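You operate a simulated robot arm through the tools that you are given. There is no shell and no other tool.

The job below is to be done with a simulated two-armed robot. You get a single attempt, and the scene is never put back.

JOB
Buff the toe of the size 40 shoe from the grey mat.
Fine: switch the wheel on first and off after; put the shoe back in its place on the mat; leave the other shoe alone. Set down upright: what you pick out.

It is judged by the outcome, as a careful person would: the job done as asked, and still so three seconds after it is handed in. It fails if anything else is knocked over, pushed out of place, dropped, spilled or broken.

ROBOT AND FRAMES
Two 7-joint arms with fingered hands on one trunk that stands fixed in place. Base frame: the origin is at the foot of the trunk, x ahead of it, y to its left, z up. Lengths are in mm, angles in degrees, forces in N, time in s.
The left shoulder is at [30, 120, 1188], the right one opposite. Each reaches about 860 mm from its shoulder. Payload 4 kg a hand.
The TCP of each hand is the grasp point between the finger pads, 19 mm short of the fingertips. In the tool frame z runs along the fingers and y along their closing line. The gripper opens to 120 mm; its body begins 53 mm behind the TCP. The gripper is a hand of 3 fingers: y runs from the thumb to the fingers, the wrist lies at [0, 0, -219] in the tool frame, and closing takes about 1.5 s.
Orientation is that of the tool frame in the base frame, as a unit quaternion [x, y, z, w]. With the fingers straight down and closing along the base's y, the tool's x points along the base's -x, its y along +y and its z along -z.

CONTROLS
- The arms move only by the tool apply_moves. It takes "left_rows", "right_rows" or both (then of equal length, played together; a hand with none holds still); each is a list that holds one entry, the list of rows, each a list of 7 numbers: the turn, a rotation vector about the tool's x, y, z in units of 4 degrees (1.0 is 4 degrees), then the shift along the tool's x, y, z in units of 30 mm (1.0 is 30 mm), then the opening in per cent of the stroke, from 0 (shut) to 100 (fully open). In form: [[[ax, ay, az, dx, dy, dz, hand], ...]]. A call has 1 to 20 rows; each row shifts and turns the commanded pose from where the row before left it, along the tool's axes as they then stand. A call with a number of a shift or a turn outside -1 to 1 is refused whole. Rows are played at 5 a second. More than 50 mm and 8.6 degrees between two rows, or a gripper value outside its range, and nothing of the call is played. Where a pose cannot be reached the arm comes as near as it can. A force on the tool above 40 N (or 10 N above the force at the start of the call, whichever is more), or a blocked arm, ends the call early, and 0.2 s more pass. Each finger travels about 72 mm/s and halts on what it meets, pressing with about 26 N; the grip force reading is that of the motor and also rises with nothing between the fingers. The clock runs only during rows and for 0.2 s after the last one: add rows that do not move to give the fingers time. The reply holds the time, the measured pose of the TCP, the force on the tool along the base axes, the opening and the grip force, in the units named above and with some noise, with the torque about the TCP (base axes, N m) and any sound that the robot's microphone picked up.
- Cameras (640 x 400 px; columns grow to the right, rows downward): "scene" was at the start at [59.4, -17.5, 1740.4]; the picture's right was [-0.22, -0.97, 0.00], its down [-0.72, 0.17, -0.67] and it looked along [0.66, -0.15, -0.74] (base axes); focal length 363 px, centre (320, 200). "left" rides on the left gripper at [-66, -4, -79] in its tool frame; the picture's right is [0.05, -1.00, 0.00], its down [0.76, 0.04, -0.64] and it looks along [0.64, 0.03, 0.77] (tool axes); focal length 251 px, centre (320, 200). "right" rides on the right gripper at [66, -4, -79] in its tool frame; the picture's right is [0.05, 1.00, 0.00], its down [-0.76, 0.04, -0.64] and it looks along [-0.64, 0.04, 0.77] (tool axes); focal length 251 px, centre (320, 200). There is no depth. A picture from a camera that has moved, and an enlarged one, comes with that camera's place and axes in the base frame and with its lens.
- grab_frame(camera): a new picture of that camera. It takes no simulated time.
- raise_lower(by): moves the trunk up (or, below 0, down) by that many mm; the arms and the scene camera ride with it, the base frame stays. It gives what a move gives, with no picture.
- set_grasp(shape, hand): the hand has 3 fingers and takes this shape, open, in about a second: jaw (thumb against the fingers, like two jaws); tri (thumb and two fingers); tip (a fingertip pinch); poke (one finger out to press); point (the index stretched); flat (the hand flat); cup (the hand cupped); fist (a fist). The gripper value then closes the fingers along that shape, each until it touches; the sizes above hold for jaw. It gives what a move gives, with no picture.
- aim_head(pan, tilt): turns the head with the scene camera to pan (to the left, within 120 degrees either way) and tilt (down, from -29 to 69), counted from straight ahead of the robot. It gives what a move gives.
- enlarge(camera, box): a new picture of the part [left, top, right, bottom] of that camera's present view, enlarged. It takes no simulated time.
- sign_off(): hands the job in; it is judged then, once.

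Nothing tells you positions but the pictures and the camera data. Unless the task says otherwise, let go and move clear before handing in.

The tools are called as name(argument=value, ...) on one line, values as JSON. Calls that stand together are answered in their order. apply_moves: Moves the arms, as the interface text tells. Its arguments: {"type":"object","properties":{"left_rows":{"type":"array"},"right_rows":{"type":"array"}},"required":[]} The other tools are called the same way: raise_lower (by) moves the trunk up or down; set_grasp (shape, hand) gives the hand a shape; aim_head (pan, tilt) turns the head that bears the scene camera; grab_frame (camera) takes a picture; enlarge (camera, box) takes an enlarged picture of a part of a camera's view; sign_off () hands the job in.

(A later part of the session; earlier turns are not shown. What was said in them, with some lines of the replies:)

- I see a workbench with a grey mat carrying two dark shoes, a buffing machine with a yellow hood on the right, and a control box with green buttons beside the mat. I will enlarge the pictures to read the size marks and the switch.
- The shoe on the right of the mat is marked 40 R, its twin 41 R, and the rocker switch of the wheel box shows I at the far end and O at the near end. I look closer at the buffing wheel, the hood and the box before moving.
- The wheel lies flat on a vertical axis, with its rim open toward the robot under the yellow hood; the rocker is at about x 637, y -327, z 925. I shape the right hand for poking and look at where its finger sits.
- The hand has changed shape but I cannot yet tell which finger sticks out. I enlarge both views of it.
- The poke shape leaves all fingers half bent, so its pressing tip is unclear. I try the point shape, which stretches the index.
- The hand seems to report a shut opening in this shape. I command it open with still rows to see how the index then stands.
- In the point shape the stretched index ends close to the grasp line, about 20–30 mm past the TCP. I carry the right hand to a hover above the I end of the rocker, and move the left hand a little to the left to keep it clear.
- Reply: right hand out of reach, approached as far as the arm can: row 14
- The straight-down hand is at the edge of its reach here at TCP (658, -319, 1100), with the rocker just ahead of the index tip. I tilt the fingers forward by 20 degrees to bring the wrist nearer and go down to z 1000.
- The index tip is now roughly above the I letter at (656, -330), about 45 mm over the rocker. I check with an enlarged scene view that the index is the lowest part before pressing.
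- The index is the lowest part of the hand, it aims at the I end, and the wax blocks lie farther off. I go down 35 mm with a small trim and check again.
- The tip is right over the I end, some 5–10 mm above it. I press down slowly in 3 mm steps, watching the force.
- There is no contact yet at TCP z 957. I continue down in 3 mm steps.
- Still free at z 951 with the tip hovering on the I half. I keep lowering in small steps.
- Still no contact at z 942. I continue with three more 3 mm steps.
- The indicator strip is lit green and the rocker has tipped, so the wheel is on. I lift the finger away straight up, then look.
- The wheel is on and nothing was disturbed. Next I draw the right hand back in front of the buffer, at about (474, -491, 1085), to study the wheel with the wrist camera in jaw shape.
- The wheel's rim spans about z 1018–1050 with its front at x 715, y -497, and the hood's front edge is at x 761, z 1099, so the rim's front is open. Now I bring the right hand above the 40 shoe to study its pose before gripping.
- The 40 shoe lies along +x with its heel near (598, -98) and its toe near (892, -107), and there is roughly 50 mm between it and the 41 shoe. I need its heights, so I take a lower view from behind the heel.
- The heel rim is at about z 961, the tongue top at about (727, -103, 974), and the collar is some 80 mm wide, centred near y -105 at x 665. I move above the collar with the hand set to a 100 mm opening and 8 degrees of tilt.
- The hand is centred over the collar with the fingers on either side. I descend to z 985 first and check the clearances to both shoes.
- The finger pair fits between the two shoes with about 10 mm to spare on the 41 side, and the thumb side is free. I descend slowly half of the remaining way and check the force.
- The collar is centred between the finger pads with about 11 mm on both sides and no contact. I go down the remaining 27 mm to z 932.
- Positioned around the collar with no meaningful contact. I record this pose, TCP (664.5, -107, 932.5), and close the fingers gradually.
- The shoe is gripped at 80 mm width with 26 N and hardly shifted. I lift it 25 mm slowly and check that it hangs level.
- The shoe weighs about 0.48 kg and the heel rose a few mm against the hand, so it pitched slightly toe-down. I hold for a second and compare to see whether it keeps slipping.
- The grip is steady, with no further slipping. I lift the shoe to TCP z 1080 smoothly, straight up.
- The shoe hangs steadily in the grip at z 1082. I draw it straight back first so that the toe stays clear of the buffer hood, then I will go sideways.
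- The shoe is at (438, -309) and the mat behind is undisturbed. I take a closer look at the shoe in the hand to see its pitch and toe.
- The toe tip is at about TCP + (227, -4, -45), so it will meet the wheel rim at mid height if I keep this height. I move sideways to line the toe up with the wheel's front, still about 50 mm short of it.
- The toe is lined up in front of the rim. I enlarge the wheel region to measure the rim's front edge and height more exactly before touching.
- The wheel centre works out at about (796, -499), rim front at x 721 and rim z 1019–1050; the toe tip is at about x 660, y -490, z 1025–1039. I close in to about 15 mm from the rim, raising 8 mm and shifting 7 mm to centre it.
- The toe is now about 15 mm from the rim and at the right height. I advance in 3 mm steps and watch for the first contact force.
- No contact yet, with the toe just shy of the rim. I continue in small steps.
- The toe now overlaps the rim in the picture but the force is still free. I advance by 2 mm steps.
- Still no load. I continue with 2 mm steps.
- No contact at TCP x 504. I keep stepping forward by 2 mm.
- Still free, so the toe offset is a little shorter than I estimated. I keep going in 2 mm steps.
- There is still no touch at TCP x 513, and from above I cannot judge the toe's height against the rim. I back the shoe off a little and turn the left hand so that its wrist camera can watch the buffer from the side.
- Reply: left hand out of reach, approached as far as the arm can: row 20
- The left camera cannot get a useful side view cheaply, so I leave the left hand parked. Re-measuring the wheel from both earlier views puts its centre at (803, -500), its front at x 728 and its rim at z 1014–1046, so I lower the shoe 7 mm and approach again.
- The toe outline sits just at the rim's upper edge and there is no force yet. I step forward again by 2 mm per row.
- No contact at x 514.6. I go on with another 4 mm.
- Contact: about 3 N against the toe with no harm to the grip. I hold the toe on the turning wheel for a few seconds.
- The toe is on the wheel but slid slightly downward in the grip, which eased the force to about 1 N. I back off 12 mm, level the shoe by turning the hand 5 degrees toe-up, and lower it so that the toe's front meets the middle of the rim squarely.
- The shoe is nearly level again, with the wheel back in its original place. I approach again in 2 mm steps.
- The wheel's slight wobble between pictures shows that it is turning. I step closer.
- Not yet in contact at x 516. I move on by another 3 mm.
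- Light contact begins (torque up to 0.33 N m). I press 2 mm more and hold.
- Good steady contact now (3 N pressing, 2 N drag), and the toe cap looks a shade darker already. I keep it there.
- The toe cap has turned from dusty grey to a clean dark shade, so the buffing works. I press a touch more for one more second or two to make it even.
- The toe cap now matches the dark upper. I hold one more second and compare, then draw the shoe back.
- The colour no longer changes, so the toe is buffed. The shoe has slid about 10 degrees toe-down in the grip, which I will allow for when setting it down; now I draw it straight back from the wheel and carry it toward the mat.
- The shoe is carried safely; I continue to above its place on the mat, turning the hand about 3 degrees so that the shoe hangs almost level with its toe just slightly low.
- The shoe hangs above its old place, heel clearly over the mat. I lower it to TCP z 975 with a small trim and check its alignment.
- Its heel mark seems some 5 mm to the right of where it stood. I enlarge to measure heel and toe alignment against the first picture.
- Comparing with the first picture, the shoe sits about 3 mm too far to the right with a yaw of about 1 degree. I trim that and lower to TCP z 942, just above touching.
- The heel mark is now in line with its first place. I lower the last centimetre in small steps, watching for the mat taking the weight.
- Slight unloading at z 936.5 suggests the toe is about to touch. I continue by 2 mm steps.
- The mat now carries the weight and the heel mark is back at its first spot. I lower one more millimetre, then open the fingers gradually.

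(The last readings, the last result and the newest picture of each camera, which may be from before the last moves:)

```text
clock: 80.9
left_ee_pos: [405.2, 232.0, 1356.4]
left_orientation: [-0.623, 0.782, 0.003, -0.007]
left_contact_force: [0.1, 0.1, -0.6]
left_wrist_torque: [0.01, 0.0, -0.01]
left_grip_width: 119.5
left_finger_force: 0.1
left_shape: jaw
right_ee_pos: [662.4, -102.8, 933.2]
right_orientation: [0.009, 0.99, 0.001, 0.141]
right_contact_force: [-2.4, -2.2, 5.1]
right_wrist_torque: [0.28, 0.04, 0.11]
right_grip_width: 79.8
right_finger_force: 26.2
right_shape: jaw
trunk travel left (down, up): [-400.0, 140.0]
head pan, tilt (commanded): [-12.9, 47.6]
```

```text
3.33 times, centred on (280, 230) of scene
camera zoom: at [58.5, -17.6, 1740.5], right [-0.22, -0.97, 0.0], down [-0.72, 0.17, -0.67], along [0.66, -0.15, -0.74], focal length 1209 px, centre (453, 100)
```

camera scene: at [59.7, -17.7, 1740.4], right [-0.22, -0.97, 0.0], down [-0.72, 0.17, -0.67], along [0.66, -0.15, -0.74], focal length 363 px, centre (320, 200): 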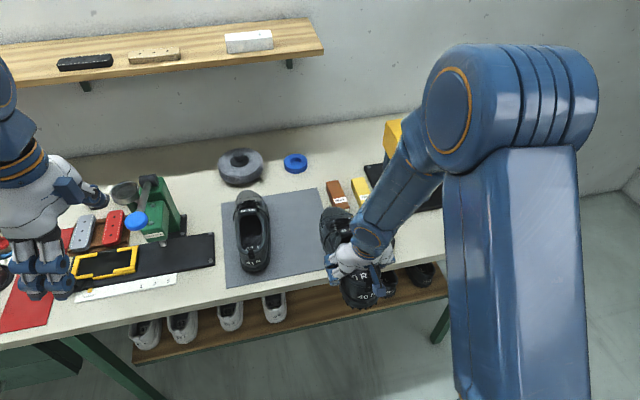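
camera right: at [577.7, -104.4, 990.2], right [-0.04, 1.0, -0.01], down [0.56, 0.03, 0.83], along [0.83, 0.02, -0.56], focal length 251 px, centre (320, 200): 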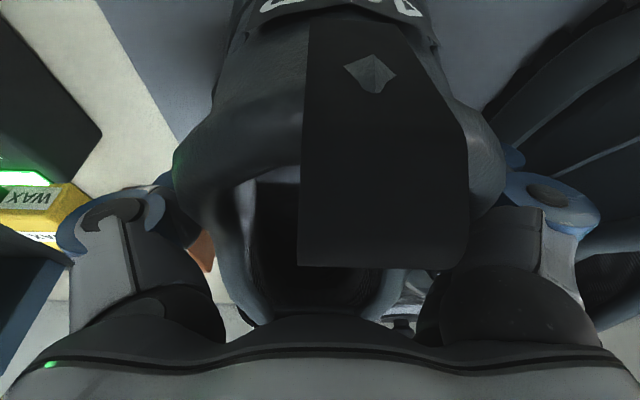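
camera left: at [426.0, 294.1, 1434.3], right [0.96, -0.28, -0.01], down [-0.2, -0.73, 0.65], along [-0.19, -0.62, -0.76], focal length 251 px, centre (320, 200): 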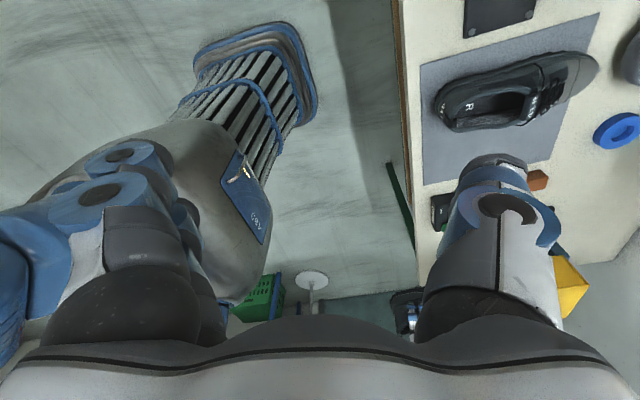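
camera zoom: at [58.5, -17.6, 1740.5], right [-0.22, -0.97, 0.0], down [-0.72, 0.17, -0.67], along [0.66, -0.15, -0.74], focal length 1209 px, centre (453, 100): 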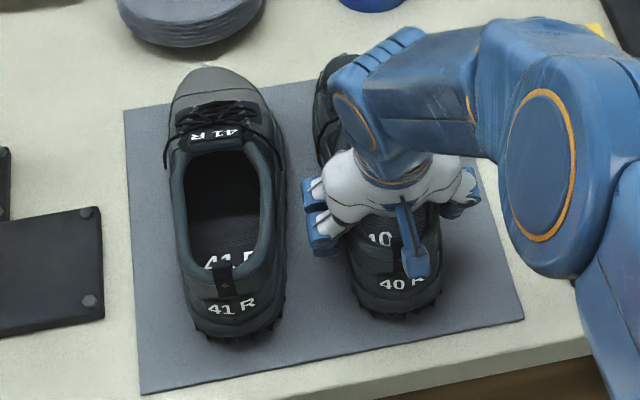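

The shoe presses firmly on the mat (5 N up). I open the fingers in small steps to 97 mm, which leaves room on both sides.

apply_moves(right_rows=[[[0, 0, 0, 0, 0, 0, 66], [0, 0, 0, 0, 0, 0, 68], [0, 0, 0, 0, 0, 0, 71], [0, 0, 0, 0, 0, 0, 74], [0, 0, 0, 0, 0, 0, 77], [0, 0, 0, 0, 0, 0, 81], [0, 0, 0, 0, 0, 0, 81], [0, 0, 0, 0, 0, 0, 81]]])

enlarge(camera="scene", box=[215, 170, 345, 290])

grab_frame(camera="right")

```text
clock: 82.7
left_ee_pos: [405.0, 231.2, 1355.9]
left_orientation: [-0.622, 0.783, 0.003, -0.007]
left_contact_force: [-0.2, -0.6, -0.6]
left_wrist_torque: [0.02, 0.0, -0.01]
left_grip_width: 119.8
left_finger_force: 0.2
left_shape: jaw
right_ee_pos: [662.7, -103.6, 932.4]
right_orientation: [0.009, 0.99, 0.001, 0.142]
right_contact_force: [-0.6, -0.1, 2.4]
right_wrist_torque: [0.05, 0.05, 0.01]
right_grip_width: 97.0
right_finger_force: 0.1
right_shape: jaw
trunk travel left (down, up): [-400.0, 140.0]
head pan, tilt (commanded): [-12.9, 47.6]
```

```text
3.33 times, centred on (280, 230) of scene
camera zoom: at [59.2, -17.2, 1740.4], right [-0.22, -0.97, 0.0], down [-0.72, 0.17, -0.67], along [0.66, -0.15, -0.74], focal length 1209 px, centre (453, 100)
```

zoom: 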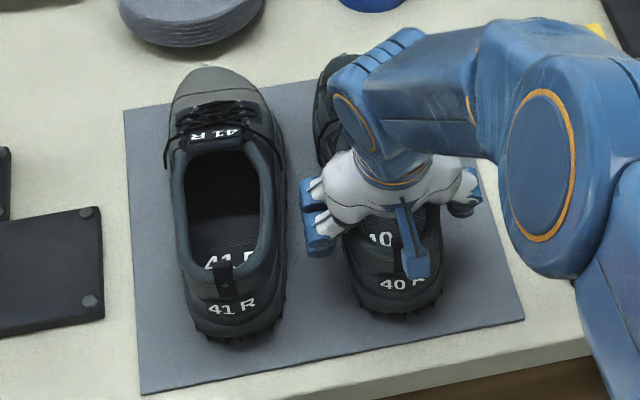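

```text
taken
camera right: at [577.7, -103.9, 989.1], right [-0.04, 1.0, -0.01], down [0.56, 0.03, 0.83], along [0.83, 0.02, -0.56], focal length 251 px, centre (320, 200)
```

right: 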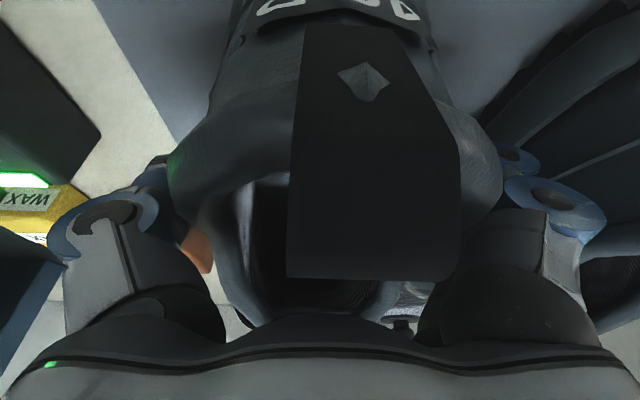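

The fingers are open and the shoe stayed in place. I rise straight up slowly at first, checking that nothing drags.

apply_moves(right_rows=[[[0, 0, 0, -0.028, 0, -0.096, 81], [0, 0, 0, -0.056, 0, -0.19, 81], [0, 0, 0, -0.093, 0, -0.32, 81], [0, 0, 0, 0, 0, 0, 81]]])

enlarge(camera="scene", box=[215, 170, 345, 290])

grab_frame(camera="right")

```text
clock: 83.7
left_ee_pos: [406.5, 231.4, 1356.8]
left_orientation: [-0.622, 0.783, 0.002, -0.007]
left_contact_force: [-0.1, 0.5, -0.3]
left_wrist_torque: [-0.02, -0.02, -0.02]
left_grip_width: 119.9
left_finger_force: 0.1
left_shape: jaw
right_ee_pos: [663.2, -103.2, 950.2]
right_orientation: [0.008, 0.99, 0.001, 0.141]
right_contact_force: [0.0, -0.2, -0.5]
right_wrist_torque: [-0.03, -0.03, -0.02]
right_grip_width: 96.9
right_finger_force: 0.0
right_shape: jaw
trunk travel left (down, up): [-400.0, 140.0]
head pan, tilt (commanded): [-12.9, 47.6]
```

```text
3.33 times, centred on (280, 230) of scene
camera zoom: at [59.7, -17.4, 1740.4], right [-0.22, -0.97, 0.0], down [-0.72, 0.17, -0.67], along [0.66, -0.15, -0.74], focal length 1209 px, centre (453, 100)
```

zoom: 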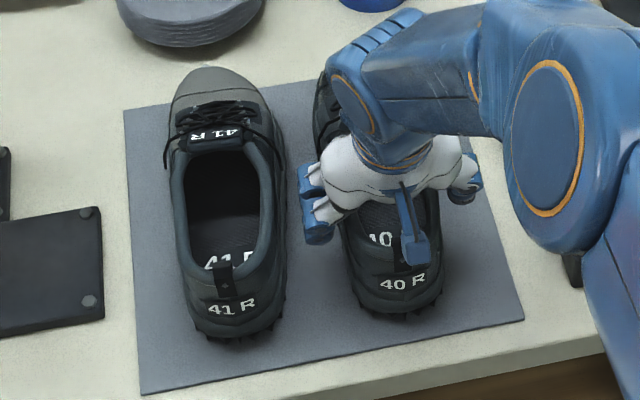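

```text
taken
camera right: at [578.0, -104.3, 1007.1], right [-0.04, 1.0, -0.01], down [0.56, 0.03, 0.83], along [0.83, 0.02, -0.56], focal length 251 px, centre (320, 200)
```

right: 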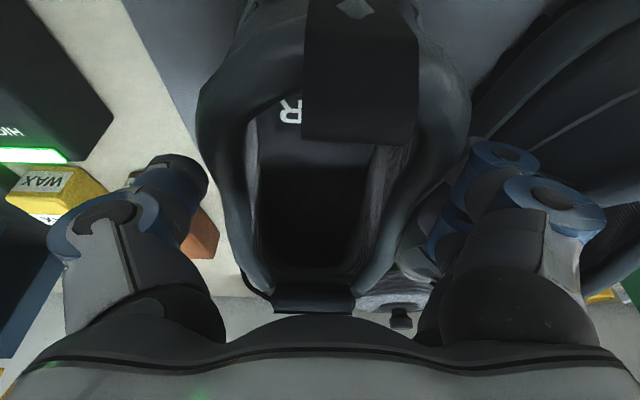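

The hand is free and the shoe stands upright. I lift clear to about z 1070 and move back to see the shoe.

apply_moves(right_rows=[[[0, 0, 0, -0.15, 0, -0.5, 81], [0, 0, 0, -0.22, 0, -0.768, 81], [0, 0, 0, -0.22, 0, -0.768, 81], [0, 0, 0, -0.22, 0, -0.768, 81], [0, 0, 0, -0.22, 0, -0.768, 81], [0, 0, 0, 0.3, -0.3, -0.1, 81], [0, 0, 0, 0.7, -0.6, -0.2, 81], [0, 0, 0, 0.8, -0.8, -0.23, 81], [0, 0, 0, 0.8, -0.9, -0.23, 81], [0, 0, 0, 0.8, -0.9, -0.23, 81], [0, 0, 0, 0.5, -0.9, -0.15, 81], [0, 0, 0, 0.3, -0.5, -0.1, 81], [0, 0, 0, 0, 0, 0, 81]]])

enlarge(camera="scene", box=[215, 170, 345, 290])

grab_frame(camera="scene")

grab_frame(camera="right")

```text
clock: 86.5
left_ee_pos: [405.2, 232.7, 1354.9]
left_orientation: [-0.623, 0.782, 0.001, -0.007]
left_contact_force: [0.2, -0.3, -0.6]
left_wrist_torque: [-0.01, -0.03, 0.02]
left_grip_width: 119.7
left_finger_force: 0.1
left_shape: jaw
right_ee_pos: [528.9, -248.7, 1061.8]
right_orientation: [0.007, 0.99, 0.002, 0.14]
right_contact_force: [-0.6, 0.0, 0.4]
right_wrist_torque: [0.01, 0.02, 0.01]
right_grip_width: 97.0
right_finger_force: 0.0
right_shape: jaw
trunk travel left (down, up): [-400.0, 140.0]
head pan, tilt (commanded): [-12.9, 47.6]
```

```text
3.33 times, centred on (280, 230) of scene
camera zoom: at [59.6, -17.1, 1740.4], right [-0.22, -0.97, 0.0], down [-0.72, 0.17, -0.67], along [0.66, -0.15, -0.74], focal length 1209 px, centre (453, 100)
```

zoom: 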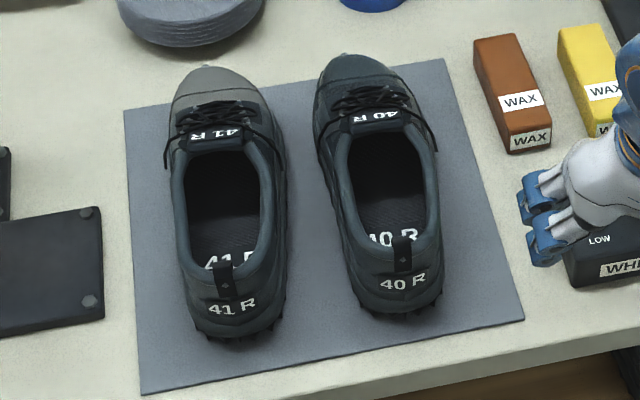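

```text
taken
camera scene: at [59.6, -17.1, 1740.4], right [-0.22, -0.97, 0.0], down [-0.72, 0.17, -0.67], along [0.66, -0.15, -0.74], focal length 363 px, centre (320, 200)
```

scene: 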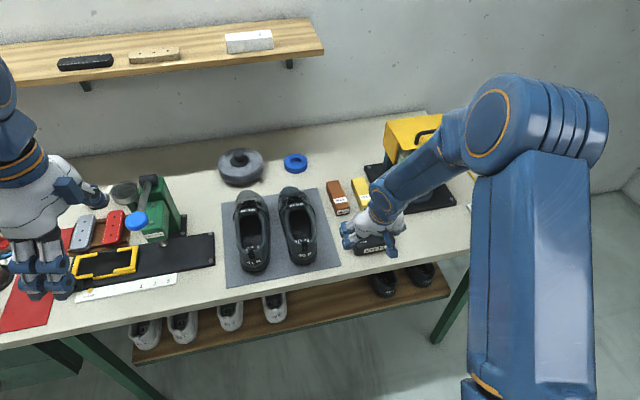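

```text
taken
camera right: at [443.7, -249.8, 1118.9], right [-0.04, 1.0, -0.01], down [0.56, 0.03, 0.83], along [0.83, 0.02, -0.56], focal length 251 px, centre (320, 200)
```

right: 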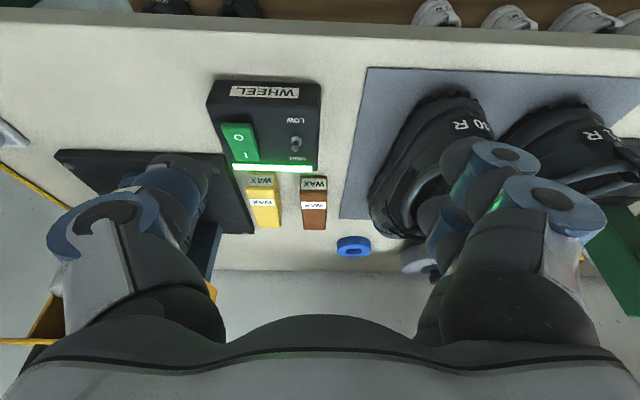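

The 40 shoe stands back on its place with a dark, polished toe, within a few millimetres of before, and the 41 shoe is untouched. Now I shape the hand to point again and go above the O end of the rocker to switch the wheel off.

set_grasp(hand="right", shape="point")

apply_moves(right_rows=[[[0, -0.95, -0.25, 0, 0, 0, 100], [0, 0, 0, -0.467, -0.473, 0.4, 100], [0, 0, 0, -0.467, -0.473, 0.6, 100], [0, 0, 0, -0.467, -0.473, 0.65, 100], [0, 0, 0, -0.467, -0.473, 0.7, 100], [0, 0, 0, -0.467, -0.473, 0.7, 100], [0, 0, 0, 0, 0, 0, 100]]])

grab_frame(camera="right")

enlarge(camera="scene", box=[335, 170, 435, 260])

```text
clock: 87.4
left_ee_pos: [406.3, 231.5, 1355.9]
left_orientation: [-0.622, 0.783, 0.003, -0.006]
left_contact_force: [-0.1, 0.2, 0.3]
left_wrist_torque: [-0.02, -0.05, -0.02]
left_grip_width: 120.0
left_finger_force: 0.1
left_shape: jaw
right_ee_pos: [528.6, -248.2, 1061.6]
right_orientation: [0.009, 0.99, 0.002, 0.141]
right_contact_force: [-0.6, 0.3, 0.4]
right_wrist_torque: [-0.02, -0.03, 0.01]
right_grip_width: 0.1
right_finger_force: 0.0
right_shape: point
trunk travel left (down, up): [-400.0, 140.0]
head pan, tilt (commanded): [-12.9, 47.6]
```

```text
clock: 89.0
left_ee_pos: [404.4, 232.7, 1355.8]
left_orientation: [-0.623, 0.783, 0.002, -0.006]
left_contact_force: [-0.1, 1.0, 0.1]
left_wrist_torque: [-0.01, -0.04, 0.02]
left_grip_width: 119.9
left_finger_force: 0.0
left_shape: jaw
right_ee_pos: [626.6, -318.7, 999.1]
right_orientation: [0.0, 0.985, -0.001, 0.174]
right_contact_force: [0.3, 0.1, 0.2]
right_wrist_torque: [0.02, -0.02, 0.03]
right_grip_width: 0.2
right_finger_force: 0.0
right_shape: point
trunk travel left (down, up): [-400.0, 140.0]
head pan, tilt (commanded): [-12.9, 47.6]
```

```text
taken
camera right: at [538.6, -322.0, 1051.3], right [-0.05, 1.0, -0.02], down [0.5, 0.04, 0.87], along [0.87, 0.03, -0.5], focal length 251 px, centre (320, 200)
```

right: 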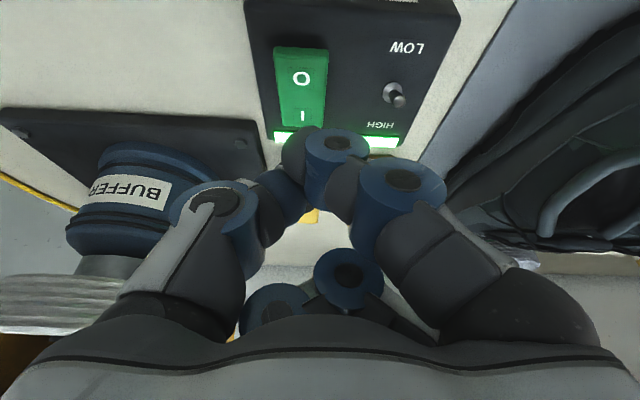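

```text
4.44 times, centred on (385, 215) of scene
camera zoom: at [58.7, -17.2, 1740.5], right [-0.22, -0.97, 0.0], down [-0.72, 0.17, -0.67], along [0.66, -0.15, -0.74], focal length 1612 px, centre (31, 133)
```

zoom: 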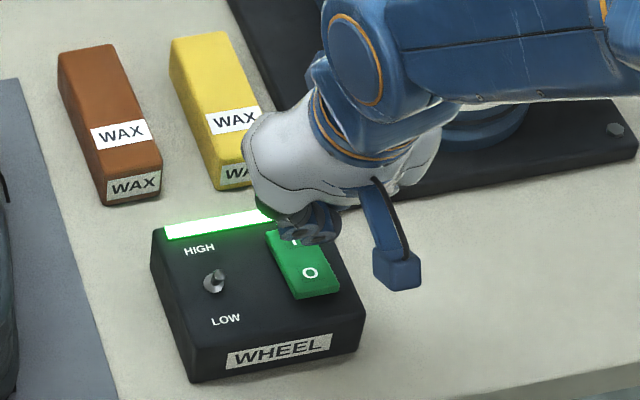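

The O letter is at about (621, -329) and the tip slightly beyond it. I shift 8 mm back and go down 35 mm to just above the O end.

apply_moves(right_rows=[[[0, 0, 0, 0.325, -0.033, 0.503, 100], [0, 0, 0, 0.325, -0.033, 0.503, 100], [0, 0, 0, 0, 0, 0, 100]]])

enlarge(camera="right", box=[200, 0, 460, 230])

enlarge(camera="scene", box=[335, 170, 435, 260])

```text
clock: 89.8
left_ee_pos: [404.4, 231.3, 1354.4]
left_orientation: [-0.622, 0.783, 0.003, -0.006]
left_contact_force: [-0.6, -1.0, -0.1]
left_wrist_torque: [-0.03, 0.01, 0.0]
left_grip_width: 120.0
left_finger_force: 0.1
left_shape: jaw
right_ee_pos: [619.9, -320.3, 966.0]
right_orientation: [-0.001, 0.985, 0.0, 0.173]
right_contact_force: [-0.1, -0.1, -0.3]
right_wrist_torque: [-0.05, 0.01, -0.01]
right_grip_width: 0.0
right_finger_force: 0.1
right_shape: point
trunk travel left (down, up): [-400.0, 140.0]
head pan, tilt (commanded): [-12.9, 47.6]
```

```text
1.74 times, centred on (330, 115) of right
camera zoom: at [530.4, -323.6, 1016.2], right [-0.05, 1.0, -0.02], down [0.5, 0.04, 0.87], along [0.87, 0.03, -0.5], focal length 437 px, centre (303, 348)
```

zoom: 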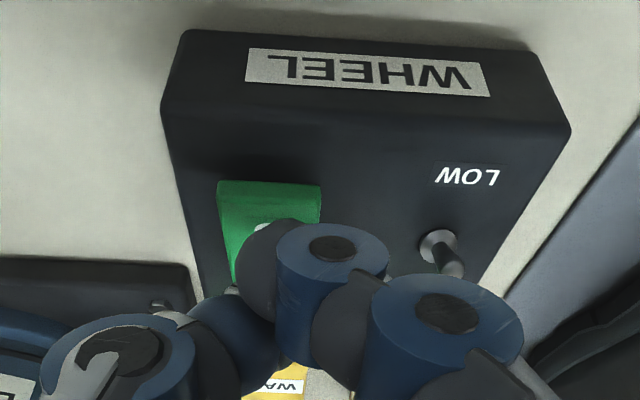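

```text
4.44 times, centred on (385, 215) of scene
camera zoom: at [59.5, -17.3, 1740.4], right [-0.22, -0.97, 0.0], down [-0.72, 0.17, -0.67], along [0.66, -0.15, -0.74], focal length 1612 px, centre (31, 133)
```

zoom: 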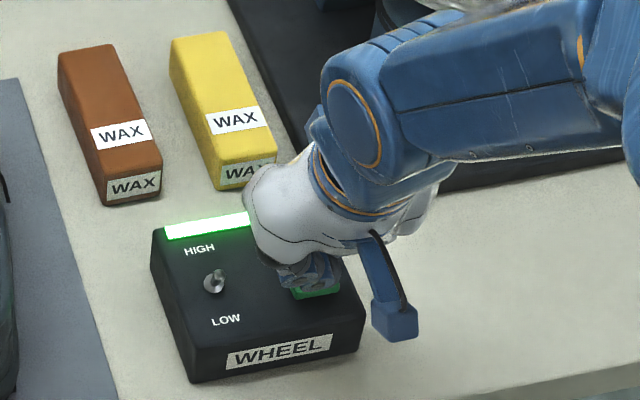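

The tip is over the O end. I go down slowly, trimming a few millimetres toward the near end.

apply_moves(right_rows=[[[0, 0, 0, 0.067, 0, 0.118, 100], [0, 0, 0, 0.067, 0, 0.118, 100], [0, 0, 0, 0.067, 0, 0.118, 100], [0, 0, 0, 0.067, 0, 0.118, 100], [0, 0, 0, 0, 0, 0, 100]]])

enlarge(camera="scene", box=[335, 170, 435, 260])

```text
clock: 91.0
left_ee_pos: [404.4, 231.3, 1356.1]
left_orientation: [-0.622, 0.783, 0.002, -0.007]
left_contact_force: [-0.4, -1.3, -0.6]
left_wrist_torque: [0.0, 0.0, -0.02]
left_grip_width: 119.7
left_finger_force: 0.1
left_shape: jaw
right_ee_pos: [614.9, -322.2, 948.3]
right_orientation: [0.0, 0.985, 0.001, 0.174]
right_contact_force: [-0.5, -0.1, -0.1]
right_wrist_torque: [-0.02, 0.03, -0.01]
right_grip_width: 0.0
right_finger_force: 0.1
right_shape: point
trunk travel left (down, up): [-400.0, 140.0]
head pan, tilt (commanded): [-12.9, 47.6]
```

```text
4.44 times, centred on (385, 215) of scene
camera zoom: at [59.4, -17.4, 1740.4], right [-0.22, -0.97, 0.0], down [-0.72, 0.17, -0.67], along [0.66, -0.15, -0.74], focal length 1612 px, centre (31, 133)
```

zoom: 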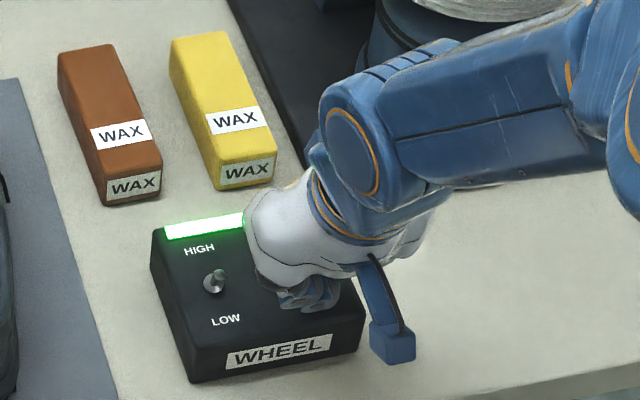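

No contact yet at z 948, indicator still lit. I lower further in 2–3 mm steps straight down.

apply_moves(right_rows=[[[0, 0, 0, 0.034, 0, 0.094, 100], [0, 0, 0, 0.034, 0, 0.094, 100], [0, 0, 0, 0, 0, 0, 100]]])

enlarge(camera="scene", box=[335, 170, 435, 260])

enlarge(camera="right", box=[200, 0, 460, 230])

```text
clock: 91.8
left_ee_pos: [405.7, 231.8, 1354.8]
left_orientation: [-0.622, 0.783, 0.003, -0.007]
left_contact_force: [0.4, 1.0, -0.4]
left_wrist_torque: [0.0, -0.02, -0.03]
left_grip_width: 119.9
left_finger_force: 0.0
left_shape: jaw
right_ee_pos: [614.4, -321.2, 942.7]
right_orientation: [0.0, 0.985, 0.0, 0.174]
right_contact_force: [0.7, 0.6, 0.8]
right_wrist_torque: [-0.01, -0.01, 0.01]
right_grip_width: 0.0
right_finger_force: 0.1
right_shape: point
trunk travel left (down, up): [-400.0, 140.0]
head pan, tilt (commanded): [-12.9, 47.6]
```

```text
4.44 times, centred on (385, 215) of scene
camera zoom: at [59.4, -17.4, 1740.4], right [-0.22, -0.97, 0.0], down [-0.72, 0.17, -0.67], along [0.66, -0.15, -0.74], focal length 1612 px, centre (31, 133)
```

zoom: 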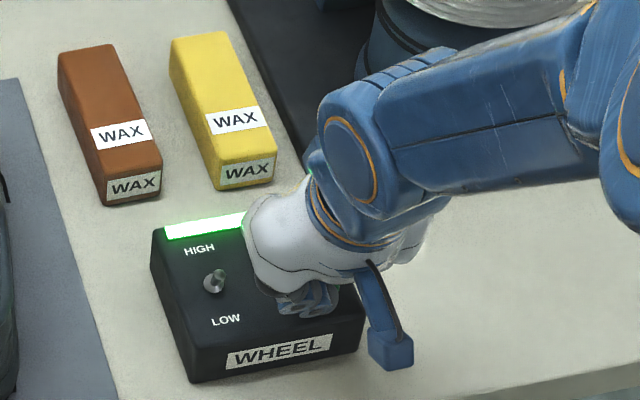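

```text
1.74 times, centred on (330, 115) of right
camera zoom: at [527.1, -324.0, 993.7], right [-0.05, 1.0, -0.02], down [0.5, 0.04, 0.87], along [0.87, 0.03, -0.5], focal length 437 px, centre (303, 348)
```

zoom: 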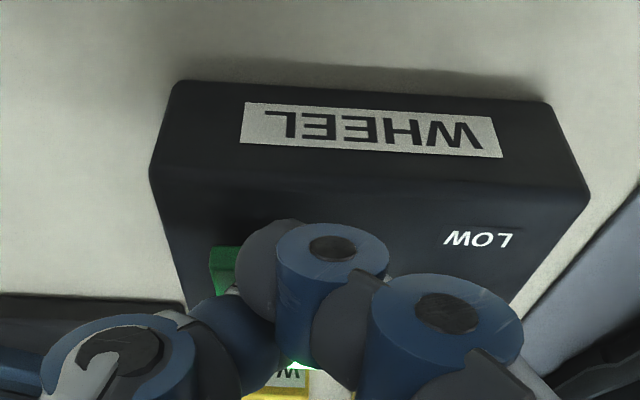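

The tip covers the O end at (616, -330) and is about to touch. I continue down.

apply_moves(right_rows=[[[0, 0, 0, 0.034, 0, 0.094, 100], [0, 0, 0, 0.034, 0, 0.094, 100], [0, 0, 0, 0, 0, 0, 100]]])

enlarge(camera="scene", box=[335, 170, 435, 260])

```text
clock: 92.6
left_ee_pos: [405.7, 230.7, 1355.1]
left_orientation: [-0.622, 0.783, 0.002, -0.006]
left_contact_force: [-1.1, 0.0, -0.2]
left_wrist_torque: [0.02, 0.01, -0.01]
left_grip_width: 119.7
left_finger_force: 0.0
left_shape: jaw
right_ee_pos: [614.9, -320.6, 935.0]
right_orientation: [0.001, 0.985, 0.0, 0.174]
right_contact_force: [-0.5, 0.2, 0.0]
right_wrist_torque: [0.04, 0.0, 0.06]
right_grip_width: 0.0
right_finger_force: 0.1
right_shape: point
trunk travel left (down, up): [-400.0, 140.0]
head pan, tilt (commanded): [-12.9, 47.6]
```

```text
4.44 times, centred on (385, 215) of scene
camera zoom: at [59.3, -17.4, 1740.4], right [-0.22, -0.97, 0.0], down [-0.72, 0.17, -0.67], along [0.66, -0.15, -0.74], focal length 1612 px, centre (31, 133)
```

zoom: 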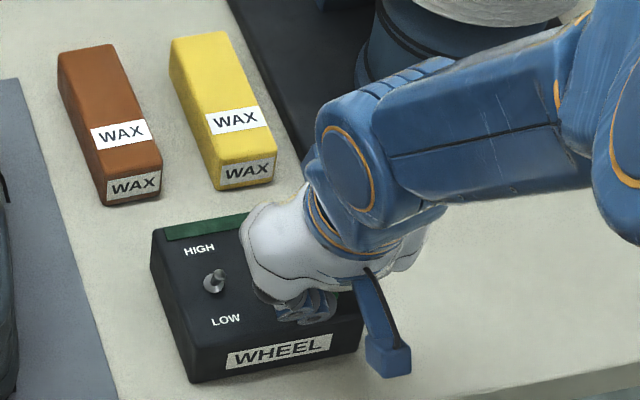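

The indicator strip is dark now, so the wheel is switched off. I lift the finger straight up and away from the bench.

apply_moves(right_rows=[[[0, 0, 0, -0.103, 0, -0.28, 100], [0, 0, 0, -0.25, 0, -0.7, 100], [0, 0, 0, -0.3, 0, -0.82, 100], [0, 0, 0, -0.3, 0, -0.82, 100], [0, 0, 0, -0.3, 0, -0.82, 100], [0, 0, 0, -0.3, 0, -0.82, 100], [0, 0, 0, 0.5, -0.3, -0.5, 100], [0, 0, 0, 0.7, -0.5, -0.5, 100], [0, 0, 0, 0.8, -0.7, -0.5, 100], [0, 0, 0, 0.8, -0.7, -0.5, 100], [0, 0, 0, 0.5, -0.7, -0.4, 100], [0, 0, 0, 0.3, -0.4, -0.2, 100], [0, 0, 0, 0, 0, 0, 100]]])

grab_frame(camera="scene")

enlarge(camera="scene", box=[215, 170, 345, 290])

enlarge(camera="scene", box=[320, 100, 520, 270])

```text
clock: 95.4
left_ee_pos: [406.9, 231.8, 1355.7]
left_orientation: [-0.623, 0.783, 0.002, -0.007]
left_contact_force: [0.1, -0.3, 0.6]
left_wrist_torque: [0.03, -0.02, 0.01]
left_grip_width: 119.9
left_finger_force: 0.1
left_shape: jaw
right_ee_pos: [486.8, -419.4, 1109.4]
right_orientation: [0.001, 0.985, 0.0, 0.174]
right_contact_force: [-0.6, 0.2, 0.1]
right_wrist_torque: [0.0, -0.02, -0.04]
right_grip_width: 0.2
right_finger_force: 0.1
right_shape: point
trunk travel left (down, up): [-400.0, 140.0]
head pan, tilt (commanded): [-12.9, 47.6]
```

```text
taken
camera scene: at [59.7, -17.1, 1740.4], right [-0.22, -0.97, 0.0], down [-0.72, 0.16, -0.67], along [0.66, -0.15, -0.74], focal length 363 px, centre (320, 200)
```

scene: 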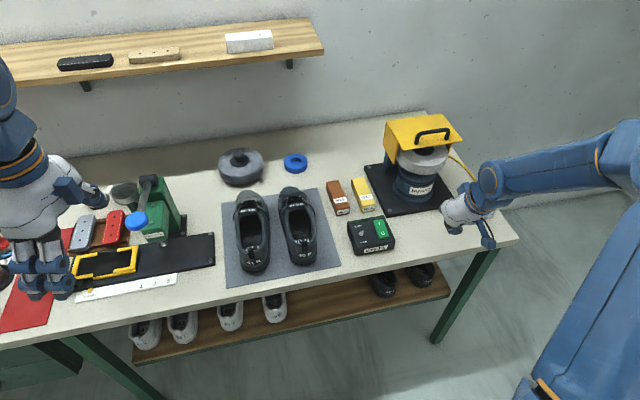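

```text
3.33 times, centred on (280, 230) of scene
camera zoom: at [59.7, -17.1, 1740.4], right [-0.22, -0.97, 0.0], down [-0.72, 0.16, -0.67], along [0.66, -0.15, -0.74], focal length 1209 px, centre (453, 100)
```

zoom: 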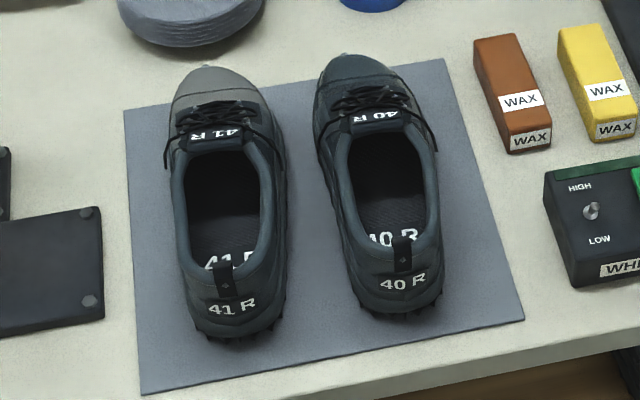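

```text
2.35 times, centred on (420, 185) of scene
camera zoom: at [59.7, -17.1, 1740.4], right [-0.22, -0.97, 0.0], down [-0.72, 0.16, -0.67], along [0.66, -0.15, -0.74], focal length 853 px, centre (85, 235)
```

zoom: 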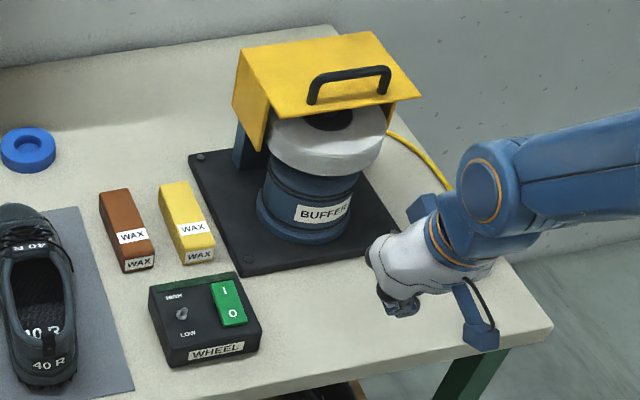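

The 40 shoe stands upright in its place with its toe buffed dark, the 41 shoe still has its grey toe and has not moved, the wheel's lamp is out, and both hands are clear. I hand the job in.

sign_off()

```text
The job is handed in.
```

The toe of the size 40 shoe is buffed, and the shoe stands upright again in its place on the grey mat. I switched the wheel on before buffing and off afterwards, and its indicator lamp is now dark. The job is handed in.

- **Buffing:** I held the toe against the spinning wheel with about 1–3 N. The toe cap went from dusty grey to the same dark shade as the rest of the upper.
- **Placement:** The heel is back where it was. The toe sits about 5 mm to the left of its first position, roughly a 1 degree turn.
- **Grip:** The shoe slid about 10 degrees toe-down in the hand while it was against the wheel. I allowed for that when setting it down, and it went down level.
- **Everything else:** I left the size 41 shoe alone, and the wax blocks, the control box and the buffer look unmoved in the last picture. Both hands are clear of the bench items.
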